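You operate a simulated robot arm through the tools that you are given. There is no shell and no other tool. Be economical: measure what you need, move in short steps, check, and stop when the job is done.

You run a simulated two-armed robot. Do the job below in one go: nothing can be reset, and whatever is moved stays where it is left.

Task
Take the lid off the damp trap and lay it down on the top of the packing bench.
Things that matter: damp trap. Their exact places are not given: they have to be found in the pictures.

It is judged by the outcome, as a careful person would: the job done as asked, and still so three seconds after it is handed in. It fails if anything else is knocked over, pushed out of place, dropped, spilled or broken. A push-on lid holds only when it is set on centred and level and pressed home; a screw cap is set on level and turned clockwise until tight.

Robot
Two 7-joint arms with two-finger parallel grippers on one trunk, on a base that drives. Base frame: it is fixed to the floor where the robot stands at the start and does not move with it; the origin is under the middle of the robot, x ahead of it, y to its left, z up. Units: mm, rad, N and s.
The left shoulder is at the start at [70, 188, 1240], the right one opposite. With the tool pointing down near the work surface each hand reaches from about 180 to 780 mm from the robot's upright axis, wherever it stands, measured 20 degrees to its own side. Payload 3.91 kg a hand.
Tool frame (each hand has its own): the origin (TCP) lies between the finger pads and is the grasp point; the fingertips stand 30 mm ahead of it; z points along the fingers, y is the line along which they close. Largest opening 110 mm; finger width 20, thickness 10; the body of the gripper, 48 by 112 mm, starts 55 mm behind the TCP.
Orientation is told as [roll, pitch, yaw] about the base's x, y, z axes, in that order, counted from this pose: with the fingers straight down and closing along the base's y, the tool's x points along the base's -x, its y along +y and its z along -z.

Tools
- The arms move only by the tool move_arm. It takes "left_plan", "right_plan" or both (then of equal length, played together; a hand with none holds still); each is a list of rows, each an object of numbers (a shift or turn left out is 0, a gripper value left out holds the last): "x", "y", "z": the shift along the tool's x, y, z in units of 50 mm (1.0 is 50 mm); "ax", "ay", "az": the turn, a rotation vector about the tool's x, y, z in units of 6 degrees (1.0 is 6 degrees); "gripper": the closure in counts, from 0 (fully open) to 255 (shut). In form: [{"x": .., "y": .., "z": .., "ax": .., "ay": .., "az": .., "gripper": ..}, ...]. A call has 1 to 20 rows; each row shifts and turns the commanded pose from where the row before left it, along the tool's axes as they then stand. A call with a number of a shift or a turn outside -1 to 1 is refused whole. Rows are played at 5 a second. More than 50 mm and 0.15 rad between two rows, or a gripper value outside its range, and nothing of the call is played. Where a pose cannot be reached the arm comes as near as it can. A force on the tool above 40 N (or 10 N above the force at the start of the call, whichever is more), or a blocked arm, ends the call early, and 0.2 s more pass. The fingers move at their own pace (about 72 mm/s each) and stop on an object; they squeeze with about 30 N. The grip force told is the motor's: it shows also when the fingers shut on nothing. Time passes only in rows, and 0.2 s behind the last, so rows that do not move let the fingers close. The reply holds the time, the measured pose of the TCP, the force on the tool along the base axes, the opening and the grip force, in the units named above and with some noise, with the torque about the TCP (base axes, N m) and any sound that the robot's microphone picked up, and new pictures: "show" is both (left out), scene, wrist or none (wrist: the cameras of the hands that moved).
- Cameras (640 x 400 px; columns grow to the right, rows downward): "scene" is now at [128.4, -14.9, 1452.7]; the picture's right is [-0.18, -0.98, -0.00], its down [-0.70, 0.13, -0.70] and it looks along [0.69, -0.13, -0.71] (base axes); focal length 260 px, centre (320, 200). "left" rides on the left gripper at [72, -17, -103] in its tool frame; the picture's right is [0.23, 0.97, 0.00], its down [-0.76, 0.18, -0.62] and it looks along [-0.61, 0.14, 0.78] (tool axes); focal length 222 px, centre (320, 200). "right" rides on the right gripper at [72, 17, -103] in its tool frame; the picture's right is [-0.23, 0.97, 0.00], its down [-0.76, -0.18, -0.62] and it looks along [-0.61, -0.14, 0.78] (tool axes); focal length 222 px, centre (320, 200).
- raise_lower(by): slides the trunk up (or, below 0, down) by that many mm; the arms and the scene camera ride with it, the base frame stays. It gives what a move gives, with no picture.
- base_move(legs): drives the robot by 1 to 6 legs, each [ahead, turn to the left] in mm and rad, along the robot's own axes; the way and the turn of a leg run together, so that a leg with both is an arc; at most 1500 mm and 3.142 rad a leg. The arms and the cameras ride along, it lands a little off, and it stops where it bumps. It gives what a move gives, and a new picture of the scene camera.
- turn_head(pan, tilt): turns the head with the scene camera to pan (to the left, within 1.501 rad either way) and tilt (down, from -0.506 to 1.204), counted from straight ahead of the robot. It gives what a move gives, and a new picture of the scene camera.
- pixel_to_xyz(camera, pixels): for up to 12 pixels [column, row] of the newest picture of that camera ("zoom" is the newest enlarged one), the place [x, y, z] in the base frame of the surface seen there, good to about 2 mm. The clock stands still meanwhile.
- zoom(camera, box): a new picture of the part [left, top, right, bottom] of that camera's present view, enlarged. The clock stands still meanwhile.
- sign_off(): hands the job in; it is judged then, once.

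Keep the steps short. Do not move on a guess: measure, check each grasp and each placing, and mend mistakes. In all there are 80 turns and 260 pictures (those below and enlarged ones count). Leave the grippers open and the arms clear of the work at the hand-in unless told otherwise, and finish with a single line.

The tools are called after "Call:" as name(argument=value, ...) on one line, values as JSON. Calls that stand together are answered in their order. move_arm: Moves the arms, as the interface text tells. Its arguments: {"type":"object","properties":{"left_plan":{"type":"array","items":{"type":"object","properties":{"x":{"type":"number"},"y":{"type":"number"},"z":{"type":"number"},"ax":{"type":"number"},"ay":{"type":"number"},"az":{"type":"number"},"gripper":{"type":"number"}}}},"right_plan":{"type":"array","items":{"type":"object","properties":{"x":{"type":"number"},"y":{"type":"number"},"z":{"type":"number"},"ax":{"type":"number"},"ay":{"type":"number"},"az":{"type":"number"},"gripper":{"type":"number"}}}},"show":{"type":"string","enum":["both","scene","wrist","none"]}},"required":[]} The other tools are called the same way: raise_lower (by) slides the trunk up or down; base_move (legs) drives the base; turn_head (pan, tilt) turns the head that bears the scene camera; pixel_to_xyz (camera, pixels) gives the place of the surface under pixels of a picture; zoom (camera, box) takes an enlarged picture of a part of a camera's view; sign_off () hands the job in.

At the start:

```text
time: 0.0
left_tcp_pos: [575.1, 142.2, 1172.1]
left_ee_rot: [0.001, -0.001, 0.001]
left_wrist_force: [0.6, 0.9, 0.2]
left_torque: [-0.01, 0.03, -0.01]
left_opening: 109.9
left_finger_force: 0.0
right_tcp_pos: [532.5, -345.3, 1170.2]
right_ee_rot: [0.001, 0.001, -0.001]
right_wrist_force: [-0.9, -0.9, 0.3]
right_torque: [0.01, 0.01, -0.04]
right_opening: 110.0
right_finger_force: 0.1
trunk travel left (down, up): [-750.0, 190.0]
robot x, y, heading: [0.9, 0.0, -0.002]
head pan, tilt: [-0.18, 0.796]
```

scene: 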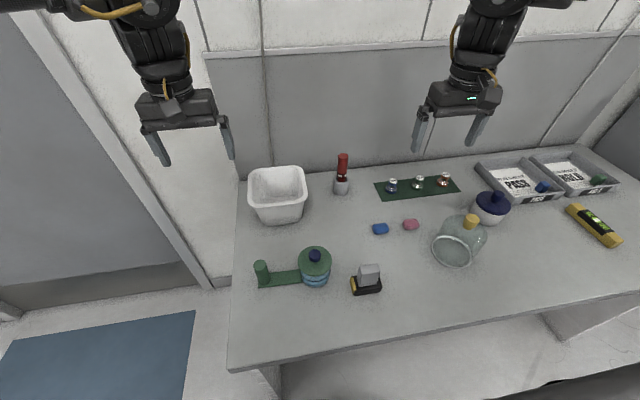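
right: 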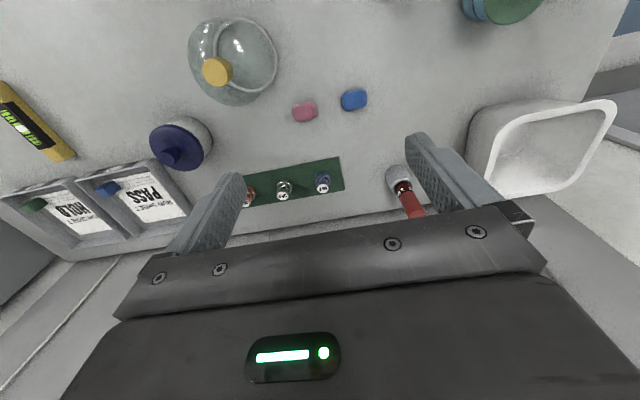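
left: 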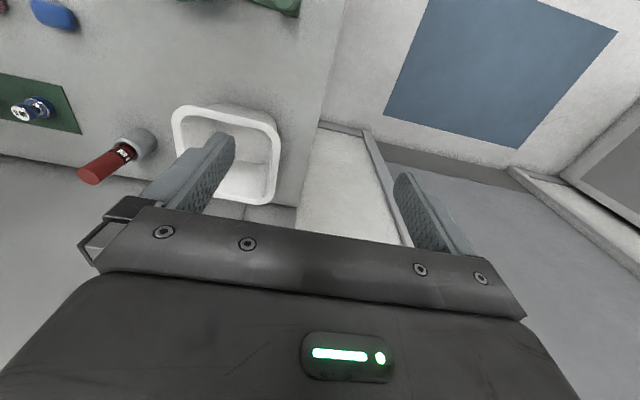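

I see several candidates: a green-topped jar at (315,265), a blue-topped jar at (490,207) and a glass vessel at (460,240). I'll zoom in on them.

Call:
zoom(camera="scene", box=[240, 220, 400, 320])

Call:
zoom(camera="scene", box=[410, 180, 538, 280])

Call:
zoom(camera="right", box=[140, 0, 300, 180])

```text
4.00 times, centred on (320, 270) of scene
```

zoom: 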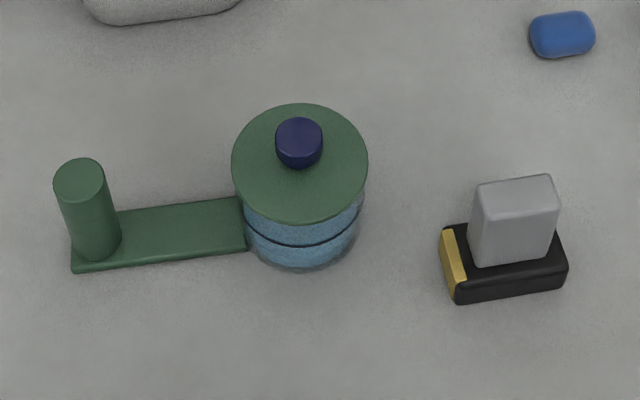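

```text
4.00 times, centred on (474, 230) of scene
```

zoom: 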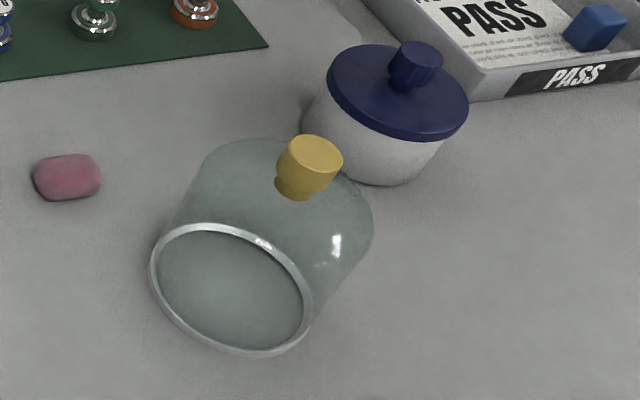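

```text
2.22 times, centred on (220, 90) of right
```

zoom: 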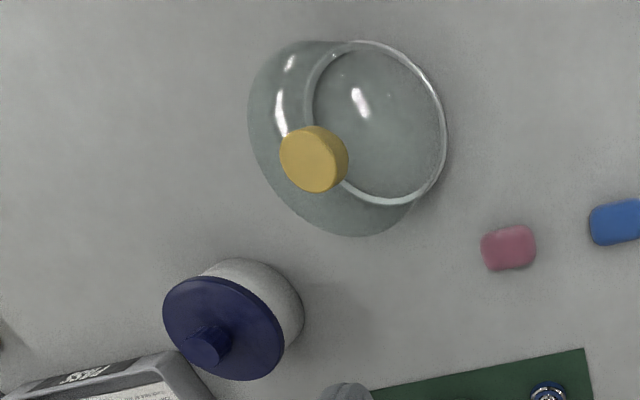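

The green-lidded jar with the clear blue-filled body (desiccant-like), base bar and upright handle post looks like the damp trap. I'll measure it and its neighbours.

Call:
pixel_to_xyz(camera="scene", pixels=[[315, 251], [315, 256], [304, 262], [327, 262], [315, 272], [315, 280], [260, 265], [262, 278], [285, 278], [298, 277], [315, 290], [365, 270]])

Call:
zoom(camera="scene", box=[288, 240, 344, 292])

Call:
zoom(camera="right", box=[430, 0, 590, 100])

```text
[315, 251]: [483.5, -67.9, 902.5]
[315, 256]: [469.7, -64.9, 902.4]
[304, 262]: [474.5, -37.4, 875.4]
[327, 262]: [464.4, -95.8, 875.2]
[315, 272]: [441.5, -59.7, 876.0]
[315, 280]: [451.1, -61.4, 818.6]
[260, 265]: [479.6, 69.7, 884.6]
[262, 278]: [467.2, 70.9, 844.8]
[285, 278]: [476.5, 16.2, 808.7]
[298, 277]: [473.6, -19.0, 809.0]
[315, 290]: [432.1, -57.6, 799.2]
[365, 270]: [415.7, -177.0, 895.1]
```

```text
7.69 times, centred on (316, 266) of scene
```

zoom: 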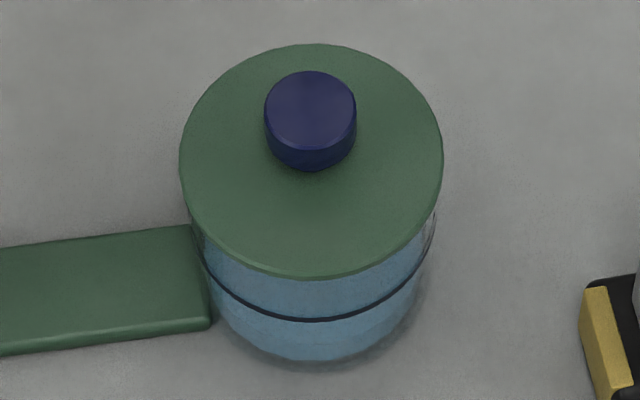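

```text
4.00 times, centred on (510, 50) of right
```

zoom: 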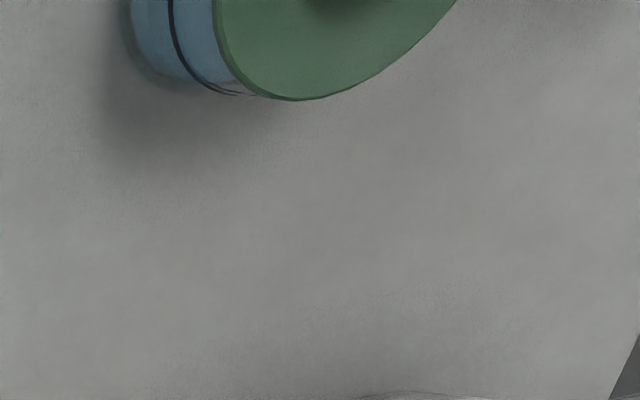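

The trap's knob is at about (476,-66), top at z 902. The lid top is at z 875, and the handle post is at (480,70), top at z 885. My plan is to hold the post with the left hand (closing along x) while the right hand pulls the knob. First I'll move the left above the post with a yaw turn, and the right above the knob.

Call:
move_arm(left_plan=[{"x": 0.96, "y": -0.72}, {"x": 0.95, "y": -0.73}, {"az": 1}, {"az": 1}, {"az": 1}, {"az": 1}, {"az": 1}, {"az": 1}, {"az": 1}, {"az": 1}, {"az": 1}, {"az": 1}, {"az": 1}, {"az": 1}, {"az": 1}, {"az": 1}, {"az": 1}], show="both")

Call:
pixel_to_xyz(camera="scene", pixels=[[400, 300], [420, 285], [440, 310], [400, 330], [453, 268], [380, 290], [353, 290], [382, 280]])

```text
refused: row 1 steps farther than a row can; nothing moved
```

```text
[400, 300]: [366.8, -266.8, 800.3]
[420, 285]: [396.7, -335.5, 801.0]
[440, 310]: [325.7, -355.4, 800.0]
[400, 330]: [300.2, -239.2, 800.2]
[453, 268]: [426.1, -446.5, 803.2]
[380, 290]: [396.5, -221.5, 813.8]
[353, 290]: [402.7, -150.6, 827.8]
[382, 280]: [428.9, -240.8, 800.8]
```

That spot around (360,-310) is free table for the lid later. I'll resend the left move with smaller rows.

Call:
move_arm(left_plan=[{"x": 0.64, "y": -0.48}, {"x": 0.64, "y": -0.48}, {"x": 0.63, "y": -0.49}, {"az": 1}, {"az": 1}, {"az": 1}, {"az": 1}, {"az": 1}, {"az": 1}, {"az": 1}, {"az": 1}, {"az": 1}, {"az": 1}, {"az": 1}, {"az": 1}, {"az": 1}, {"az": 1}, {"az": 1}], show="both")

```text
time: 3.8
left_tcp_pos: [504.2, 88.8, 1169.0]
left_ee_rot: [-0.001, 0.001, -1.575]
left_wrist_force: [-0.1, 0.3, 0.0]
left_torque: [-0.01, 0.01, 0.01]
left_opening: 109.9
left_finger_force: 0.1
left hand out of reach, approached as far as the arm can: row 3
right_tcp_pos: [531.2, -344.8, 1170.9]
right_ee_rot: [0.0, -0.002, -0.001]
right_wrist_force: [-0.9, 0.8, -0.3]
right_torque: [0.01, 0.0, 0.0]
right_opening: 110.1
right_finger_force: 0.0
trunk travel left (down, up): [-750.0, 190.0]
robot x, y, heading: [-1.3, -0.4, -0.0]
head pan, tilt: [-0.18, 0.796]
```

scene: 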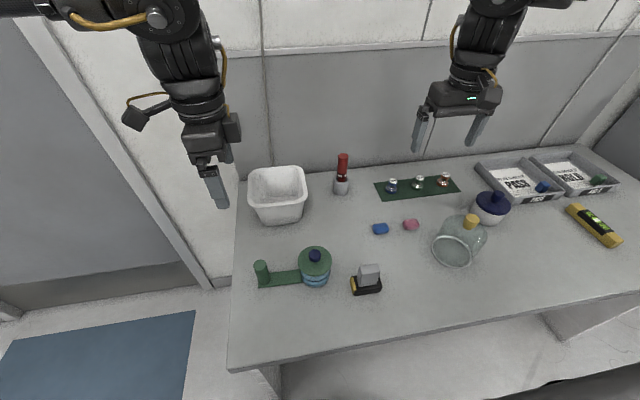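
left: 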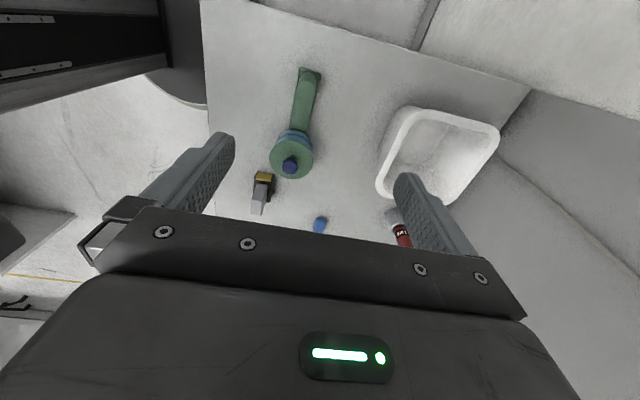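

The left is at (504,89) and stopped at its reach limit. I'll lower it straight to about z 990, where reach is better, then re-measure.

Call:
move_arm(left_plan=[{"z": 0.9}, {"z": 0.9}, {"z": 0.9}, {"z": 0.9}], show="wrist")

```text
time: 4.8
left_tcp_pos: [504.3, 87.8, 987.2]
left_ee_rot: [0.001, 0.0, -1.573]
left_wrist_force: [0.5, 0.1, 0.0]
left_torque: [-0.01, -0.02, 0.0]
left_opening: 110.3
left_finger_force: 0.0
right_tcp_pos: [533.8, -343.6, 1170.9]
right_ee_rot: [-0.001, 0.002, 0.0]
right_wrist_force: [-0.5, 0.3, 0.3]
right_torque: [0.0, 0.0, -0.02]
right_opening: 110.3
right_finger_force: 0.0
trunk travel left (down, up): [-750.0, 190.0]
robot x, y, heading: [-1.0, -0.1, 0.001]
head pan, tilt: [-0.18, 0.796]
```

left: 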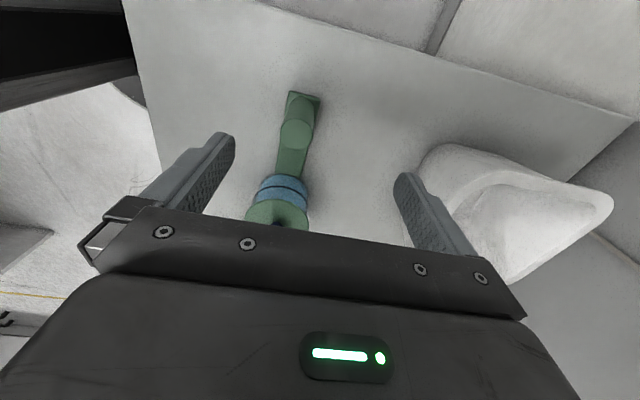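

I'll shift to above the post, narrow the fingers to about 62 mm and lower to z 935 (tips at 905, above the post top).

Call:
move_arm(left_plan=[{"x": -0.36, "y": -0.5, "gripper": 110}, {"gripper": 110}, {"z": 0.5}, {"z": 0.5}], show="both")

```text
time: 5.8
left_tcp_pos: [477.9, 68.7, 940.8]
left_ee_rot: [0.002, -0.001, -1.575]
left_wrist_force: [-1.1, -0.9, 0.6]
left_torque: [0.01, 0.0, -0.04]
left_opening: 62.5
left_finger_force: 0.0
right_tcp_pos: [533.1, -344.9, 1170.9]
right_ee_rot: [-0.001, -0.001, -0.001]
right_wrist_force: [-1.4, 0.2, 0.3]
right_torque: [-0.01, -0.01, 0.02]
right_opening: 110.1
right_finger_force: 0.1
trunk travel left (down, up): [-750.0, 190.0]
robot x, y, heading: [-0.1, -0.4, -0.004]
head pan, tilt: [-0.18, 0.796]
```

scene: 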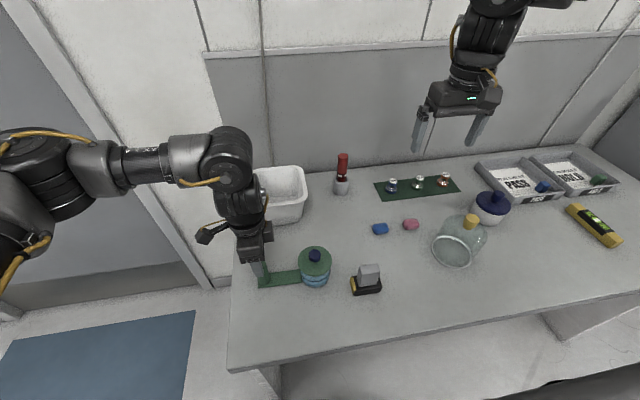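
left: 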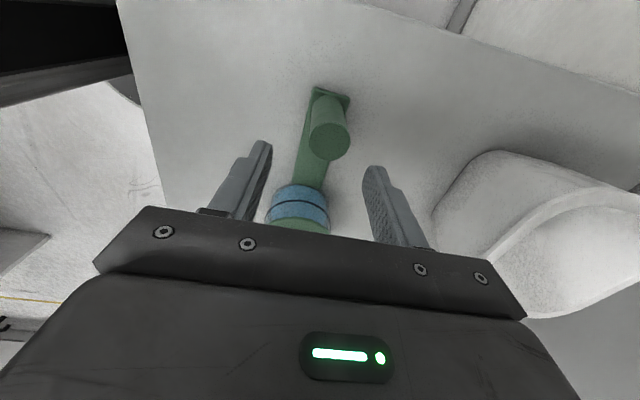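

Let me measure the post top in the left wrist view, around (330,142).

Call:
pixel_to_xyz(camera="left", pixels=[[330, 142], [314, 142], [345, 142], [330, 156], [330, 128]])

```text
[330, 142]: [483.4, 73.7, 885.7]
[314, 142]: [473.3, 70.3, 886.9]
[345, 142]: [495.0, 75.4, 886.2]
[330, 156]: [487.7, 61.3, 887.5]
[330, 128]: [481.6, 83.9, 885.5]
```

The post centre is about (483,72) and its diameter about 26. I'll nudge there and lower to z ~858 (tips 828, above the bar at 809).

Call:
move_arm(left_plan=[{"x": 0.06, "y": 0.1}, {"z": 0.55}, {"z": 0.55}, {"z": 0.53}], show="wrist")

```text
time: 6.8
left_tcp_pos: [484.5, 71.4, 858.6]
left_ee_rot: [0.0, 0.0, -1.572]
left_wrist_force: [-0.1, 0.8, 0.5]
left_torque: [0.01, 0.02, 0.0]
left_opening: 62.5
left_finger_force: 0.0
right_tcp_pos: [532.4, -344.2, 1170.4]
right_ee_rot: [0.0, 0.002, -0.002]
right_wrist_force: [-0.3, 0.3, 0.4]
right_torque: [0.0, 0.01, -0.01]
right_opening: 110.0
right_finger_force: 0.0
trunk travel left (down, up): [-750.0, 190.0]
robot x, y, heading: [-0.6, 0.4, 0.002]
head pan, tilt: [-0.18, 0.796]
```

left: 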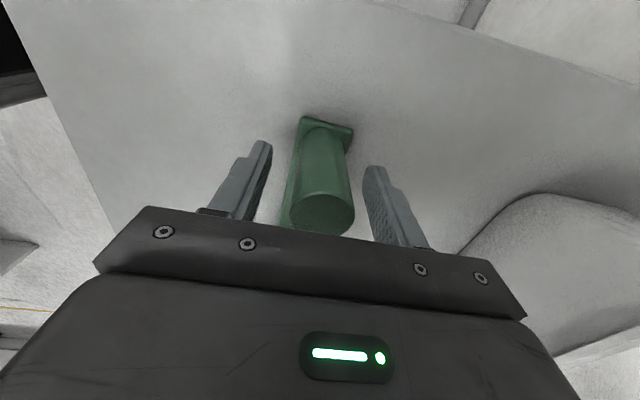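

The post stands between the fingers. I'll close the left hand on it.

Call:
move_arm(left_plan=[{"gripper": 150}, {"gripper": 165}, {"gripper": 180}, {"gripper": 200}, {"gripper": 230}], show="both")

```text
time: 8.0
left_tcp_pos: [483.9, 70.7, 860.3]
left_ee_rot: [-0.002, 0.0, -1.571]
left_wrist_force: [1.2, 0.6, 0.0]
left_torque: [-0.03, -0.14, 0.05]
left_opening: 31.4
left_finger_force: 30.3
right_tcp_pos: [532.7, -345.1, 1171.0]
right_ee_rot: [-0.001, 0.0, -0.001]
right_wrist_force: [0.5, -0.3, 0.1]
right_torque: [0.0, 0.06, 0.01]
right_opening: 109.8
right_finger_force: 0.1
trunk travel left (down, up): [-750.0, 190.0]
robot x, y, heading: [1.2, 0.2, -0.004]
head pan, tilt: [-0.18, 0.796]
```

scene: 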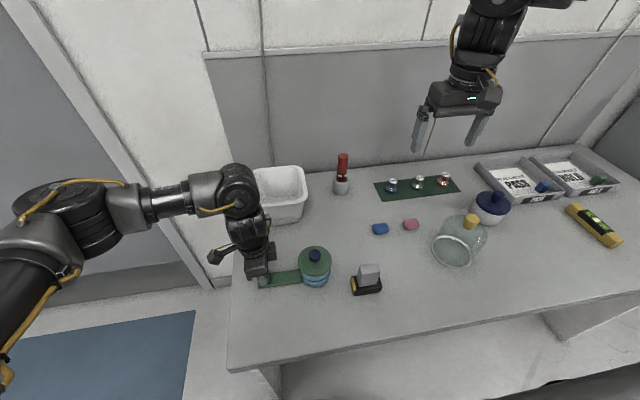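
left: 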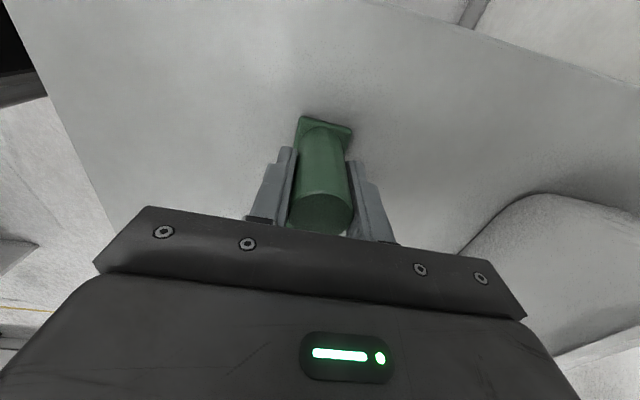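

The post is firmly held (31.4 mm, 30 N). Next I'll bring the right hand to above the knob at z ~1000, with fingers at 62 mm.

Call:
move_arm(right_plan=[{"x": 0.1425, "y": 0.695, "z": 0.425, "gripper": 110}, {"x": 0.1425, "y": 0.695, "z": 0.425}, {"x": 0.1425, "y": 0.695, "z": 0.425}, {"x": 0.1425, "y": 0.695, "z": 0.425}, {"x": 0.1425, "y": 0.695, "z": 0.425}, {"x": 0.1425, "y": 0.695, "z": 0.425}, {"x": 0.1425, "y": 0.695, "z": 0.425}, {"x": 0.1425, "y": 0.695, "z": 0.425}], show="both")

```text
time: 9.8
left_tcp_pos: [483.4, 71.3, 859.4]
left_ee_rot: [-0.001, 0.0, -1.571]
left_wrist_force: [-0.5, -0.2, -1.0]
left_torque: [-0.18, -0.07, 0.1]
left_opening: 31.4
left_finger_force: 29.8
right_tcp_pos: [507.0, -147.0, 1051.8]
right_ee_rot: [0.0, 0.0, -0.004]
right_wrist_force: [-0.4, 0.7, -0.2]
right_torque: [0.0, 0.02, 0.0]
right_opening: 62.6
right_finger_force: 0.1
right hand out of reach, approached as far as the arm can: row 6, 7, 8
trunk travel left (down, up): [-750.0, 190.0]
robot x, y, heading: [-2.1, 0.0, -0.002]
head pan, tilt: [-0.18, 0.796]
```

scene: 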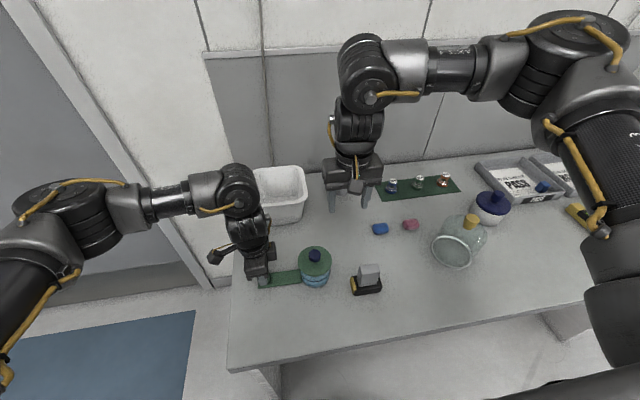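
right: 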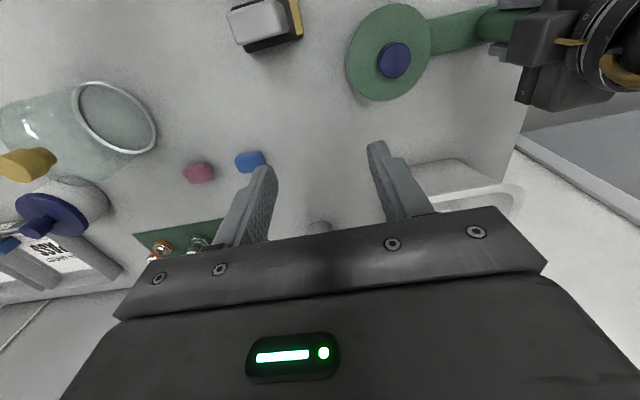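

The right stopped at (507,-147,1052), too folded at that height. I'll lower it to z ~965, then move in across.

Call:
move_arm(right_plan=[{"z": 0.85}, {"z": 0.85}, {"y": 0.5, "x": 0.2}, {"y": 0.5, "x": 0.2}], show="both")

```text
time: 10.8
left_tcp_pos: [482.5, 71.0, 859.3]
left_ee_rot: [0.0, -0.001, -1.571]
left_wrist_force: [-0.9, 0.2, -0.2]
left_torque: [0.19, 0.01, 0.02]
left_opening: 31.3
left_finger_force: 29.8
right_tcp_pos: [506.5, -99.9, 962.5]
right_ee_rot: [0.001, 0.003, 0.002]
right_wrist_force: [0.1, 0.1, 0.7]
right_torque: [0.02, -0.01, 0.0]
right_opening: 62.7
right_finger_force: 0.1
right hand out of reach, approached as far as the arm can: row 3, 4
trunk travel left (down, up): [-750.0, 190.0]
robot x, y, heading: [0.4, 0.8, -0.0]
head pan, tilt: [-0.18, 0.796]
```

scene: 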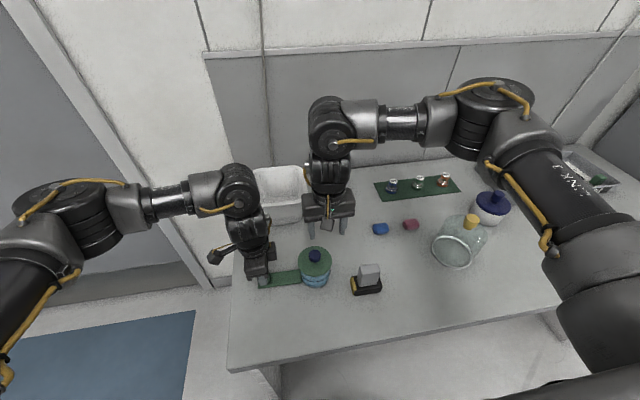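
right: 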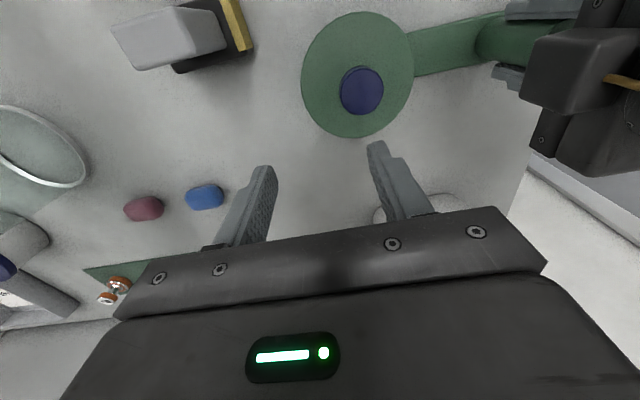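

Still limited, at (506,-100). The left hand worked well with its wrist yawed, so I'll mirror that and yaw the right by +90° here, which also keeps the bodies further apart.

Call:
move_arm(right_plan=[{"az": -1}, {"az": -1}, {"az": -1}, {"az": -1}, {"az": -1}, {"az": -1}, {"az": -1}, {"az": -1}, {"az": -1}, {"az": -1}, {"az": -1}, {"az": -1}, {"az": -1}, {"az": -1}, {"az": -1}], show="both")

```text
time: 14.0
left_tcp_pos: [482.4, 70.2, 860.2]
left_ee_rot: [-0.001, 0.001, -1.572]
left_wrist_force: [0.2, 2.0, 1.1]
left_torque: [-0.08, -0.1, 0.05]
left_opening: 31.1
left_finger_force: 29.6
right_tcp_pos: [511.6, -98.4, 962.1]
right_ee_rot: [0.001, 0.0, 1.571]
right_wrist_force: [-0.3, -0.1, 0.5]
right_torque: [-0.01, 0.02, 0.0]
right_opening: 62.8
right_finger_force: 0.0
trunk travel left (down, up): [-750.0, 190.0]
robot x, y, heading: [0.3, 2.4, 0.001]
head pan, tilt: [-0.18, 0.796]
```

scene: 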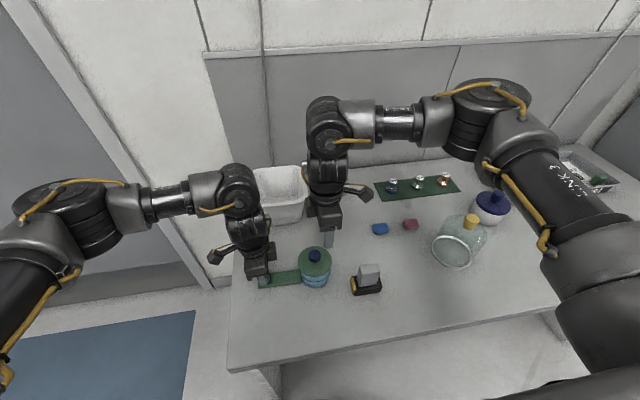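
right: 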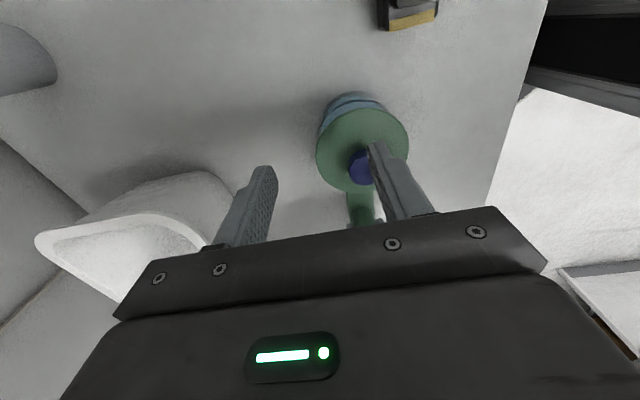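

The yaw reached without trouble. Now I'll shift over the knob: −35 in x, +32 in y.

Call:
move_arm(right_plan=[{"x": -0.32, "y": 0.35}, {"x": -0.32, "y": 0.35}, {}], show="both")

```text
time: 14.8
left_tcp_pos: [482.5, 71.3, 859.2]
left_ee_rot: [0.0, 0.0, -1.572]
left_wrist_force: [-0.5, -0.2, -0.5]
left_torque: [-0.07, 0.0, -0.08]
left_opening: 31.3
left_finger_force: 30.3
right_tcp_pos: [475.4, -63.9, 963.1]
right_ee_rot: [0.0, 0.0, 1.57]
right_wrist_force: [0.6, 0.3, 0.5]
right_torque: [0.01, 0.02, 0.02]
right_opening: 62.8
right_finger_force: 0.1
trunk travel left (down, up): [-750.0, 190.0]
robot x, y, heading: [-1.1, 1.8, 0.005]
head pan, tilt: [-0.18, 0.796]
```

scene: 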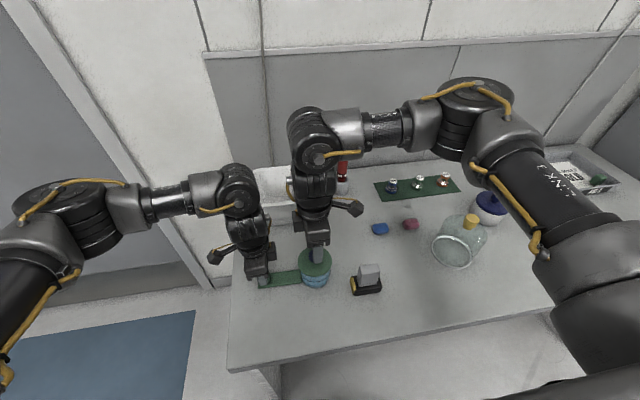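
right: 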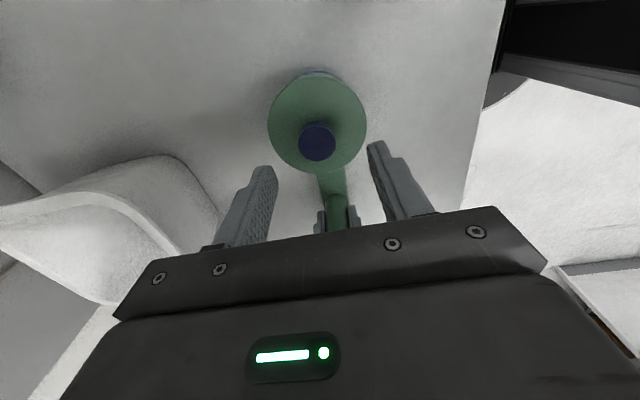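

I'll measure the knob in the right view, near (317,140).

Call:
pixel_to_xyz(camera="right", pixels=[[317, 140], [302, 140], [331, 140], [317, 128], [317, 153], [270, 122], [364, 122], [317, 90], [317, 168]])

Call:
zoom(camera="right", box=[250, 60, 390, 190])

```text
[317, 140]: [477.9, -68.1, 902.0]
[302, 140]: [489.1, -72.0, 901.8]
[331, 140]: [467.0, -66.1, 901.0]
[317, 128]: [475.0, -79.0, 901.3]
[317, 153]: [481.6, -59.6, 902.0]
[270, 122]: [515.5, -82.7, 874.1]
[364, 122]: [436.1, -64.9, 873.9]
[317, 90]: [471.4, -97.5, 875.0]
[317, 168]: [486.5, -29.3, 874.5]
```

```text
3.08 times, centred on (320, 125) of right
```

zoom: 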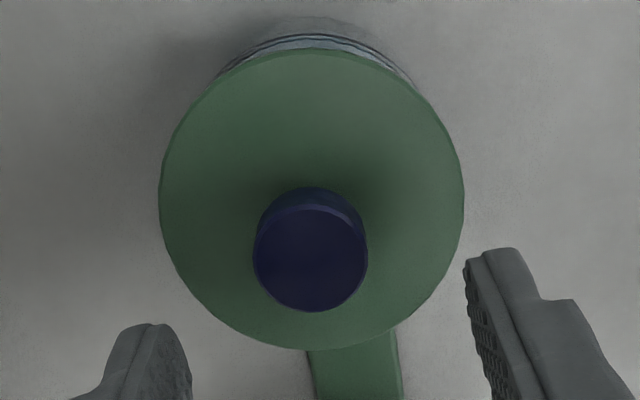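

The knob centre is about (478,-69). I'll nudge and lower to TCP z ~909, so the tips sit just above the lid plate at 875.

Call:
move_arm(right_plan=[{"x": 0.1, "y": -0.05}, {"z": 0.5}, {"z": 0.56}, {}], show="wrist")

```text
time: 15.8
left_tcp_pos: [482.4, 72.0, 860.0]
left_ee_rot: [0.001, 0.0, -1.57]
left_wrist_force: [0.5, -0.4, 0.7]
left_torque: [-0.04, -0.12, 0.07]
left_opening: 31.3
left_finger_force: 30.0
right_tcp_pos: [478.9, -69.5, 910.6]
right_ee_rot: [0.001, -0.001, 1.568]
right_wrist_force: [-0.5, 0.1, 0.1]
right_torque: [-0.02, 0.01, 0.0]
right_opening: 62.6
right_finger_force: 0.1
trunk travel left (down, up): [-750.0, 190.0]
robot x, y, heading: [0.1, 0.0, -0.0]
head pan, tilt: [-0.18, 0.796]
```

right: 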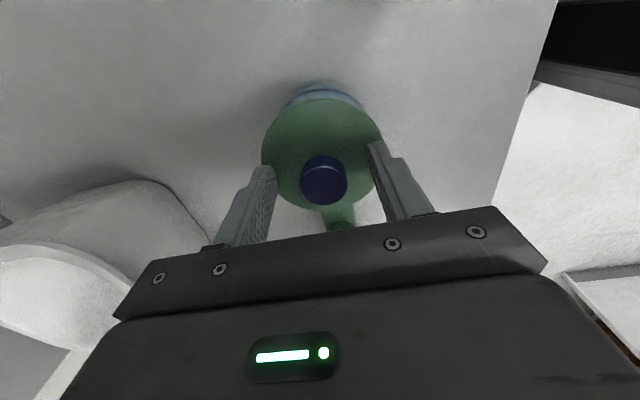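

The knob is centred between the fingers and nothing touches. I'll close on it.

Call:
move_arm(right_plan=[{"gripper": 150}, {"gripper": 170}, {"gripper": 185}, {"gripper": 205}, {"gripper": 235}], show="wrist")

```text
time: 17.0
left_tcp_pos: [482.9, 70.7, 858.8]
left_ee_rot: [-0.001, 0.001, -1.57]
left_wrist_force: [1.6, 0.3, 1.0]
left_torque: [-0.05, -0.12, 0.13]
left_opening: 31.4
left_finger_force: 29.7
right_tcp_pos: [477.7, -67.9, 909.1]
right_ee_rot: [-0.001, 0.001, 1.569]
right_wrist_force: [-1.2, -0.3, -0.8]
right_torque: [-0.01, 0.07, 0.14]
right_opening: 28.6
right_finger_force: 30.4
trunk travel left (down, up): [-750.0, 190.0]
robot x, y, heading: [-3.4, -1.0, 0.001]
head pan, tilt: [-0.18, 0.796]
```

right: 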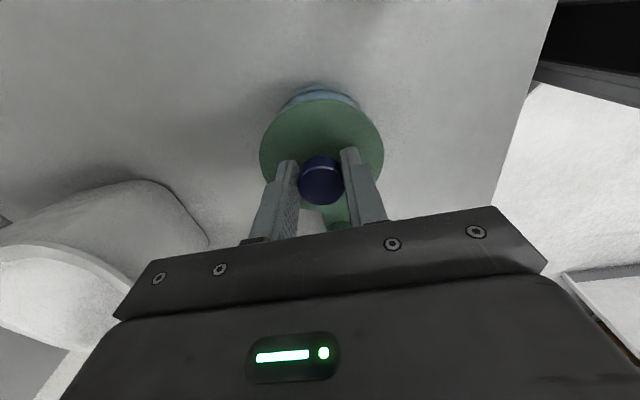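

The knob is gripped (28.6 mm, 30 N). I'll pull up gently by a few mm and read the forces.

Call:
move_arm(right_plan=[{"z": -0.04}, {"z": -0.04}, {"z": -0.04}, {}], show="wrist")

```text
time: 18.0
left_tcp_pos: [483.3, 70.5, 859.0]
left_ee_rot: [-0.001, 0.0, -1.573]
left_wrist_force: [-0.7, -1.0, -0.2]
left_torque: [-0.02, -0.11, 0.04]
left_opening: 31.7
left_finger_force: 30.3
right_tcp_pos: [477.5, -69.2, 915.4]
right_ee_rot: [-0.001, 0.001, 1.569]
right_wrist_force: [0.6, 1.2, -1.0]
right_torque: [0.0, 0.02, -0.02]
right_opening: 28.5
right_finger_force: 29.7
trunk travel left (down, up): [-750.0, 190.0]
robot x, y, heading: [1.6, -0.4, -0.001]
head pan, tilt: [-0.18, 0.796]
heard: snap
```

right: 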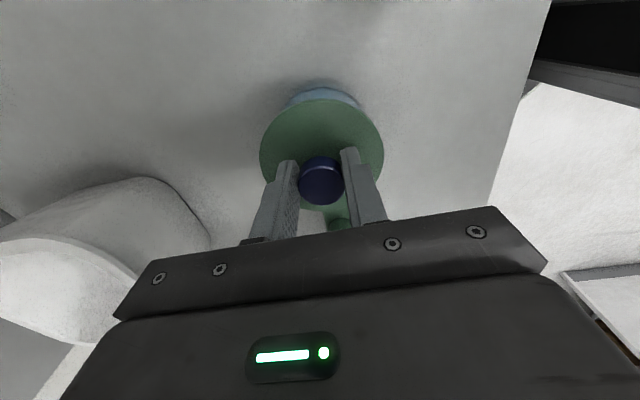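

A snap was heard, so the lid came free and the load is light. I'll lift slowly by 40 mm more.

Call:
move_arm(right_plan=[{"z": -0.2}, {"z": -0.2}, {"z": -0.2}, {"z": -0.2}, {}], show="both")

```text
time: 19.2
left_tcp_pos: [483.2, 71.0, 860.8]
left_ee_rot: [0.001, 0.0, -1.573]
left_wrist_force: [0.9, 0.5, -0.1]
left_torque: [0.01, -0.08, 0.05]
left_opening: 31.6
left_finger_force: 30.2
right_tcp_pos: [478.2, -69.7, 955.4]
right_ee_rot: [-0.001, -0.001, 1.571]
right_wrist_force: [-0.7, -0.2, -0.4]
right_torque: [0.01, -0.03, 0.01]
right_opening: 28.2
right_finger_force: 30.0
trunk travel left (down, up): [-750.0, 190.0]
robot x, y, heading: [-2.8, 2.2, 0.002]
head pan, tilt: [-0.18, 0.796]
```

scene: 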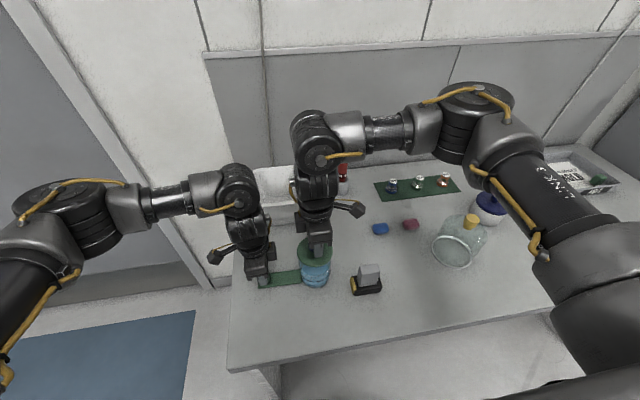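
right: 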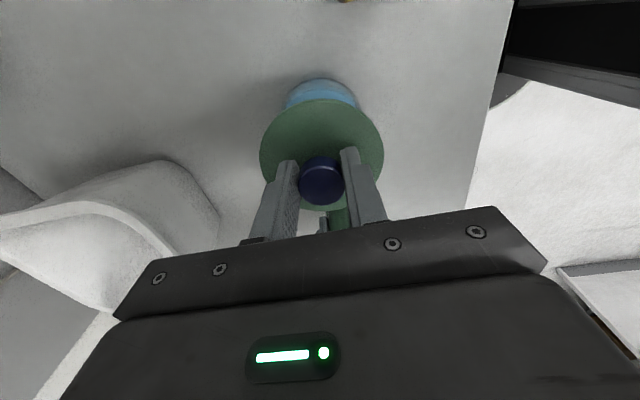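

The lid is clear of the jar, with the jar still in place. I'll measure the free table area for laying it down.

Call:
pixel_to_xyz(camera="scene", pixels=[[405, 268], [433, 255], [436, 240], [411, 230], [380, 234], [382, 290], [372, 263], [378, 266], [440, 268], [455, 270], [405, 285]])

Call:
zoom(camera="scene", box=[340, 200, 500, 300])

```text
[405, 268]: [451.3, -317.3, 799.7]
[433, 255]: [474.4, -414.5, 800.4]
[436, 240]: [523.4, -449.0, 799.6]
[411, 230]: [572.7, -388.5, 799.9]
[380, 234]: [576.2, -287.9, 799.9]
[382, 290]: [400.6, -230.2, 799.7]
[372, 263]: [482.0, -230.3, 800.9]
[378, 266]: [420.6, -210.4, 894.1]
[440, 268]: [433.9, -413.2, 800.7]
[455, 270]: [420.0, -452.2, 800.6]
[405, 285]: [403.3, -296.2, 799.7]
```

```text
4.00 times, centred on (420, 250) of scene
```

zoom: 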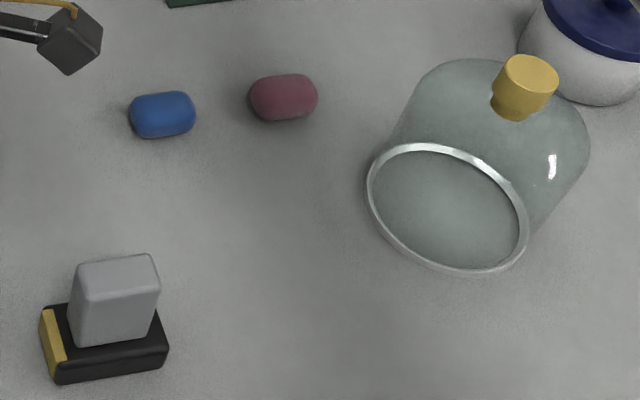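

The target (450,-310) is clear of everything by more than 40 mm beyond the lid's rim. I'll lift 30 mm more, then travel over there in −y.

Call:
move_arm(right_plan=[{"z": -0.3}, {"z": -0.3}, {"x": 0.6}, {"x": 0.6}, {"x": 0.6}, {"x": 0.6}, {"x": 0.6, "y": 0.14}, {"x": 0.6, "y": 0.14}, {"x": 0.6, "y": 0.14}, {"x": 0.6, "y": 0.14}, {}], show="both")

```text
time: 21.6
left_tcp_pos: [483.0, 71.4, 859.7]
left_ee_rot: [0.0, -0.002, -1.572]
left_wrist_force: [0.4, -2.1, -0.1]
left_torque: [0.14, -0.05, 0.01]
left_opening: 31.2
left_finger_force: 29.7
right_tcp_pos: [449.1, -310.8, 987.4]
right_ee_rot: [0.001, 0.001, 1.57]
right_wrist_force: [-0.7, 0.2, -0.2]
right_torque: [-0.03, -0.01, 0.02]
right_opening: 28.3
right_finger_force: 29.0
trunk travel left (down, up): [-750.0, 190.0]
robot x, y, heading: [-0.1, 4.0, -0.001]
head pan, tilt: [-0.18, 0.796]
```

scene: 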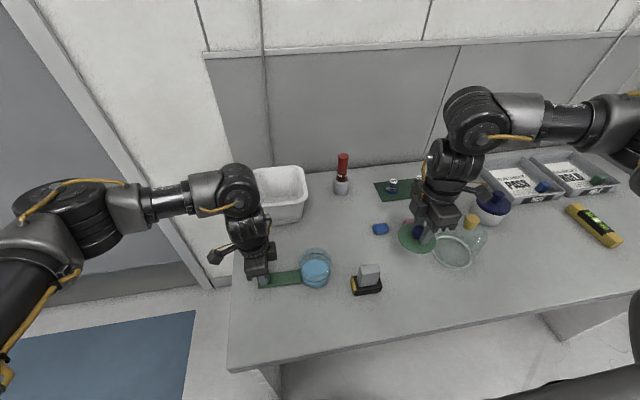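
right: 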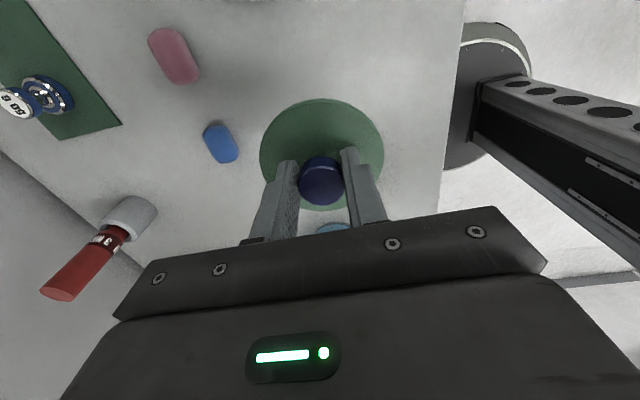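

Before lowering I'll check the heights of the vessel next to the hand's camera stalk.

Call:
pixel_to_xyz(camera="scene", pixels=[[472, 217], [468, 224], [485, 235], [450, 236], [435, 262], [470, 185], [480, 188]])

Call:
zoom(camera="scene", box=[360, 160, 520, 280])

```text
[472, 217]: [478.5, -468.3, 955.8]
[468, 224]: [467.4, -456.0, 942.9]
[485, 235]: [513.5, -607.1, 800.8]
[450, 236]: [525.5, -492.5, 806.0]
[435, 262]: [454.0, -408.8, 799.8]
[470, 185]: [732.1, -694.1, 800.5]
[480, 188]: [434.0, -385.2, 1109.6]
```

```text
3.33 times, centred on (440, 220) of scene
```

zoom: 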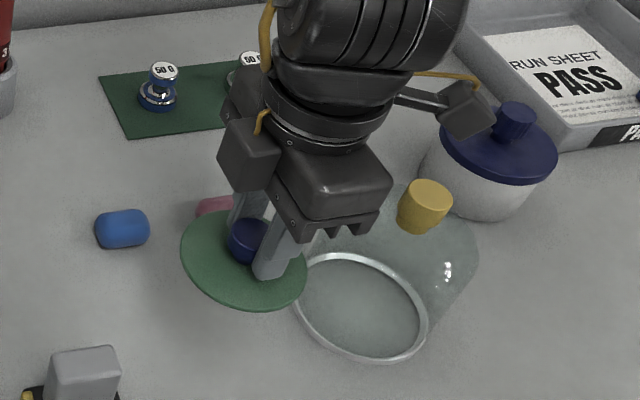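

The bell jar stands upright, up to z 956 at (478,-468), and my camera stalk points toward it. I'll turn the hand back to yaw 0 here at height, so the stalk faces the robot and clears the jar.

Call:
move_arm(right_plan=[{"az": 1}, {"az": 1}, {"az": 1}, {"az": 1}, {"az": 1}, {"az": 1}, {"az": 1}, {"az": 1}, {"az": 1}, {"az": 1}, {"az": 1}, {"az": 1}, {"az": 1}, {"az": 1}, {"az": 1}], show="both")

```text
time: 24.8
left_tcp_pos: [483.0, 70.6, 858.7]
left_ee_rot: [0.001, 0.001, -1.57]
left_wrist_force: [-1.2, -0.1, -1.6]
left_torque: [0.08, 0.01, -0.02]
left_opening: 31.4
left_finger_force: 30.0
right_tcp_pos: [449.4, -311.6, 986.5]
right_ee_rot: [0.0, -0.001, -0.004]
right_wrist_force: [1.1, -0.4, -0.5]
right_torque: [-0.01, 0.0, 0.0]
right_opening: 28.6
right_finger_force: 30.5
trunk travel left (down, up): [-750.0, 190.0]
robot x, y, heading: [-2.6, 2.4, 0.003]
head pan, tilt: [-0.18, 0.796]
```

scene: 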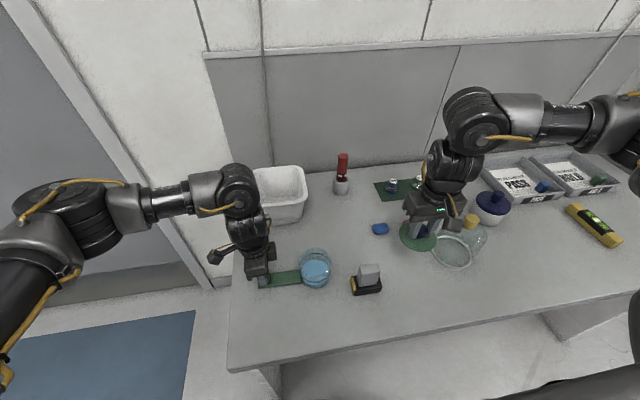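
right: 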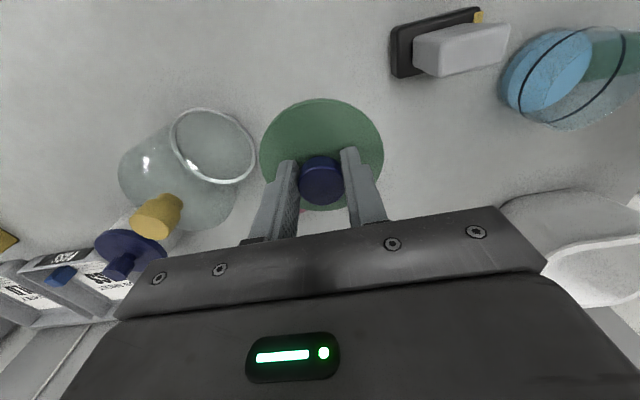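

Now I'll check the height of the forearm above the jar: the lower edge of the link near (540,140) and the wrist near (470,165).

Call:
pixel_to_xyz(camera="scene", pixels=[[510, 145], [540, 138], [570, 138], [490, 150], [470, 170], [600, 125], [462, 205]])

```text
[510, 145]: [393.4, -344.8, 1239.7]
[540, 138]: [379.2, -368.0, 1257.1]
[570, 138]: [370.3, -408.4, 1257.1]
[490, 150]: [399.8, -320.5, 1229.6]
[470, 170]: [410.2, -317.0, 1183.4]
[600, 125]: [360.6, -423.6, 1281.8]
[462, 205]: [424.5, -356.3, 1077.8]
```

The forearm is at z ~1250, so it will clear the jar amply. I'll lower to TCP ~868 first and look.

Call:
move_arm(right_plan=[{"z": 0.6}, {"z": 0.6}, {"z": 0.6}, {"z": 0.57}, {}], show="both")

Call:
zoom(camera="scene", box=[340, 200, 500, 300])

```text
time: 26.0
left_tcp_pos: [483.0, 71.1, 859.3]
left_ee_rot: [0.0, 0.002, -1.571]
left_wrist_force: [0.8, -0.7, 0.7]
left_torque: [0.12, -0.1, -0.04]
left_opening: 31.5
left_finger_force: 30.0
right_tcp_pos: [449.0, -313.9, 868.5]
right_ee_rot: [0.001, 0.0, -0.003]
right_wrist_force: [-0.2, 0.5, 0.0]
right_torque: [-0.01, 0.0, -0.03]
right_opening: 28.4
right_finger_force: 30.0
trunk travel left (down, up): [-750.0, 190.0]
robot x, y, heading: [2.5, 1.4, 0.003]
head pan, tilt: [-0.18, 0.796]
```

scene: 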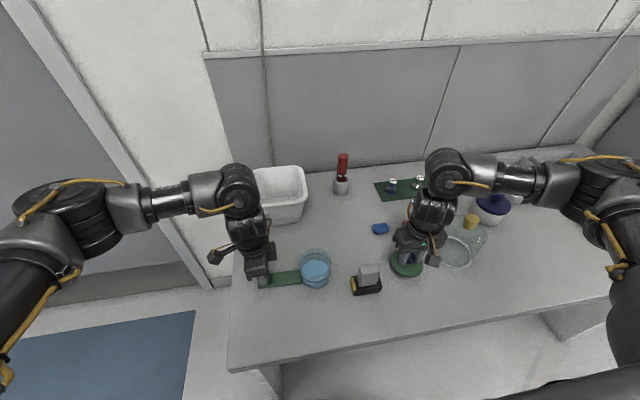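
right: 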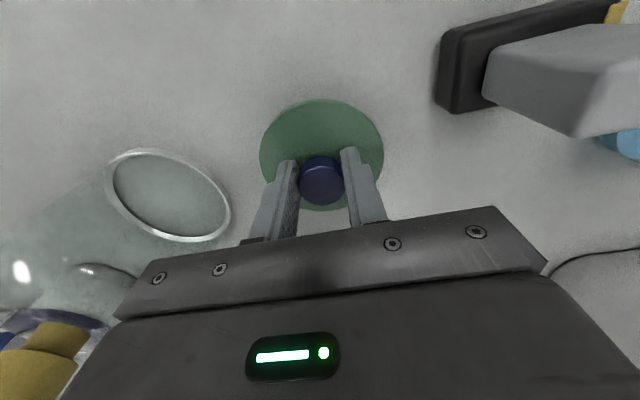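

```text
4.00 times, centred on (420, 250) of scene
```

zoom: 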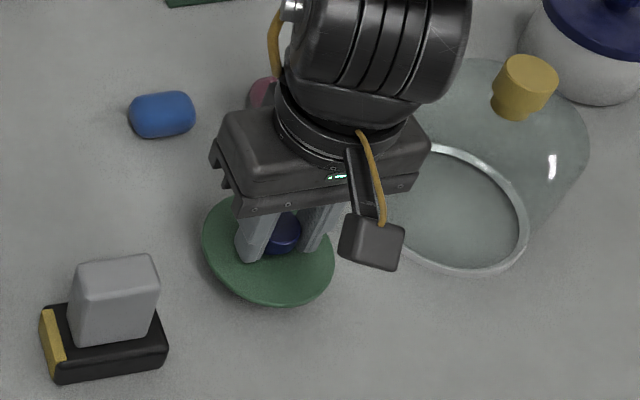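

Clear all around. I'll lower slowly, watching the force for contact.

Call:
move_arm(right_plan=[{"z": 0.08}, {"z": 0.08}, {"z": 0.08}, {"z": 0.08}, {}], show="none")

```text
time: 27.2
left_tcp_pos: [483.4, 71.4, 858.6]
left_ee_rot: [-0.002, 0.001, -1.57]
left_wrist_force: [1.0, 1.2, 0.5]
left_torque: [-0.05, -0.12, 0.03]
left_opening: 31.5
left_finger_force: 30.0
right_tcp_pos: [450.6, -312.1, 851.4]
right_ee_rot: [-0.001, -0.001, -0.003]
right_wrist_force: [-0.2, -0.5, -0.5]
right_torque: [0.0, -0.02, -0.01]
right_opening: 28.6
right_finger_force: 30.4
trunk travel left (down, up): [-750.0, 190.0]
robot x, y, heading: [1.1, 3.2, -0.001]
head pan, tilt: [-0.18, 0.796]
```

No contact yet. Continuing in smaller steps.

Call:
move_arm(right_plan=[{"z": 0.05}, {"z": 0.05}, {"z": 0.04}, {}], show="none")

Call:
zoom(camera="right", box=[240, 80, 400, 230])

Call:
pixel_to_xyz(camera="right", pixels=[[320, 120], [320, 105], [320, 90]])

```text
time: 28.2
left_tcp_pos: [481.4, 71.7, 860.6]
left_ee_rot: [0.001, -0.002, -1.57]
left_wrist_force: [0.4, 0.0, 0.8]
left_torque: [0.11, -0.02, 0.01]
left_opening: 31.4
left_finger_force: 29.9
right_tcp_pos: [449.4, -310.4, 846.0]
right_ee_rot: [0.0, -0.008, -0.002]
right_wrist_force: [6.5, -4.3, 35.7]
right_torque: [-0.17, -0.09, 0.04]
right_opening: 28.4
right_finger_force: 29.6
trunk travel left (down, up): [-750.0, 190.0]
robot x, y, heading: [3.4, 0.9, 0.004]
head pan, tilt: [-0.18, 0.796]
```

```text
2.67 times, centred on (320, 155) of right
```

zoom: 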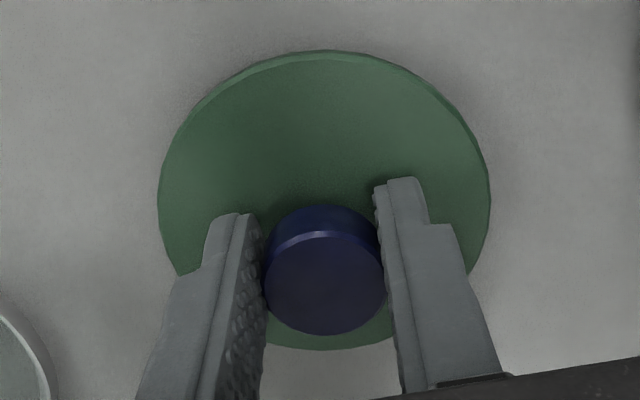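

```text
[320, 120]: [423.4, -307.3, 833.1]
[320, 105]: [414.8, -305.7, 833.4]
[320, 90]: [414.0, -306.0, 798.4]
```

Contact with the table: 36 N upward, lid top about 812. I'll ease up 3 mm to relieve the force, then open partway.

Call:
move_arm(right_plan=[{"z": -0.05}, {}], show="none")

```text
time: 28.8
left_tcp_pos: [482.4, 70.4, 860.2]
left_ee_rot: [0.001, -0.003, -1.571]
left_wrist_force: [-0.2, 0.5, -0.4]
left_torque: [0.13, -0.03, 0.03]
left_opening: 31.4
left_finger_force: 30.3
right_tcp_pos: [450.2, -308.0, 847.3]
right_ee_rot: [0.001, -0.002, 0.0]
right_wrist_force: [11.4, -2.9, 27.3]
right_torque: [-0.11, -0.54, -0.01]
right_opening: 28.3
right_finger_force: 30.0
trunk travel left (down, up): [-750.0, 190.0]
robot x, y, heading: [-0.8, 0.5, -0.004]
head pan, tilt: [-0.18, 0.796]
```

Call:
move_arm(right_plan=[{"z": -0.04}, {}], show="none")

```text
time: 29.4
left_tcp_pos: [481.5, 72.0, 860.1]
left_ee_rot: [0.0, -0.002, -1.572]
left_wrist_force: [0.1, 2.2, 4.2]
left_torque: [-0.13, 0.21, -0.02]
left_opening: 31.5
left_finger_force: 29.9
right_tcp_pos: [447.9, -308.4, 847.6]
right_ee_rot: [0.001, 0.003, 0.001]
right_wrist_force: [1.8, 0.7, 9.5]
right_torque: [0.09, -0.35, 0.06]
right_opening: 28.4
right_finger_force: 30.6
trunk travel left (down, up): [-750.0, 190.0]
robot x, y, heading: [2.6, -3.3, 0.001]
head pan, tilt: [-0.18, 0.796]
```

The force has eased to 9.5 N and the lid rests on the table. I'll open the right hand gradually.

Call:
move_arm(right_plan=[{"gripper": 180}, {"gripper": 165}, {"gripper": 140}, {"gripper": 110}, {}], show="both")

```text
time: 30.6
left_tcp_pos: [482.5, 70.9, 858.8]
left_ee_rot: [0.002, 0.0, -1.571]
left_wrist_force: [-0.9, 1.0, 3.4]
left_torque: [-0.08, 0.09, 0.03]
left_opening: 31.2
left_finger_force: 30.7
right_tcp_pos: [450.1, -311.4, 846.8]
right_ee_rot: [-0.001, 0.0, -0.001]
right_wrist_force: [-0.6, 0.5, 0.3]
right_torque: [-0.01, -0.02, -0.04]
right_opening: 62.6
right_finger_force: 0.1
trunk travel left (down, up): [-750.0, 190.0]
robot x, y, heading: [-1.4, -0.9, 0.006]
head pan, tilt: [-0.18, 0.796]
```

scene: 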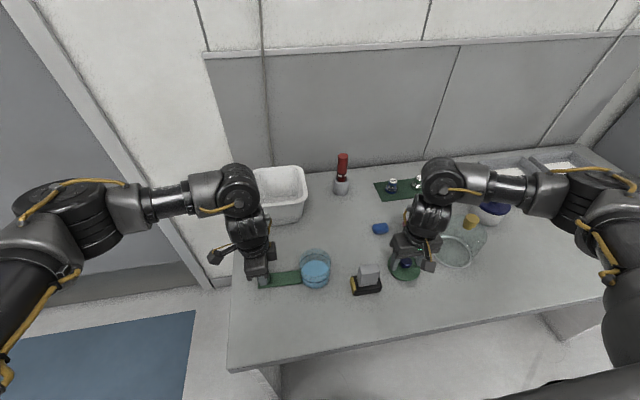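
right: 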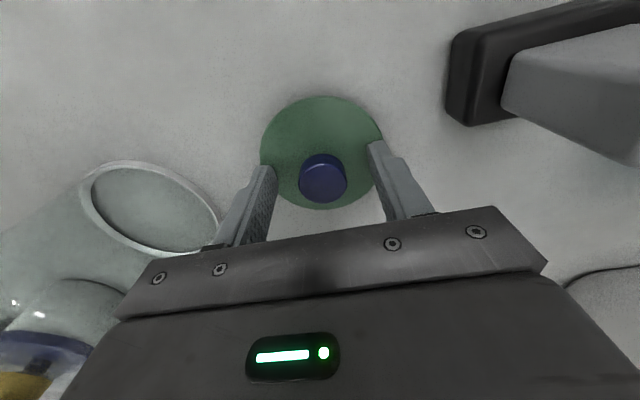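

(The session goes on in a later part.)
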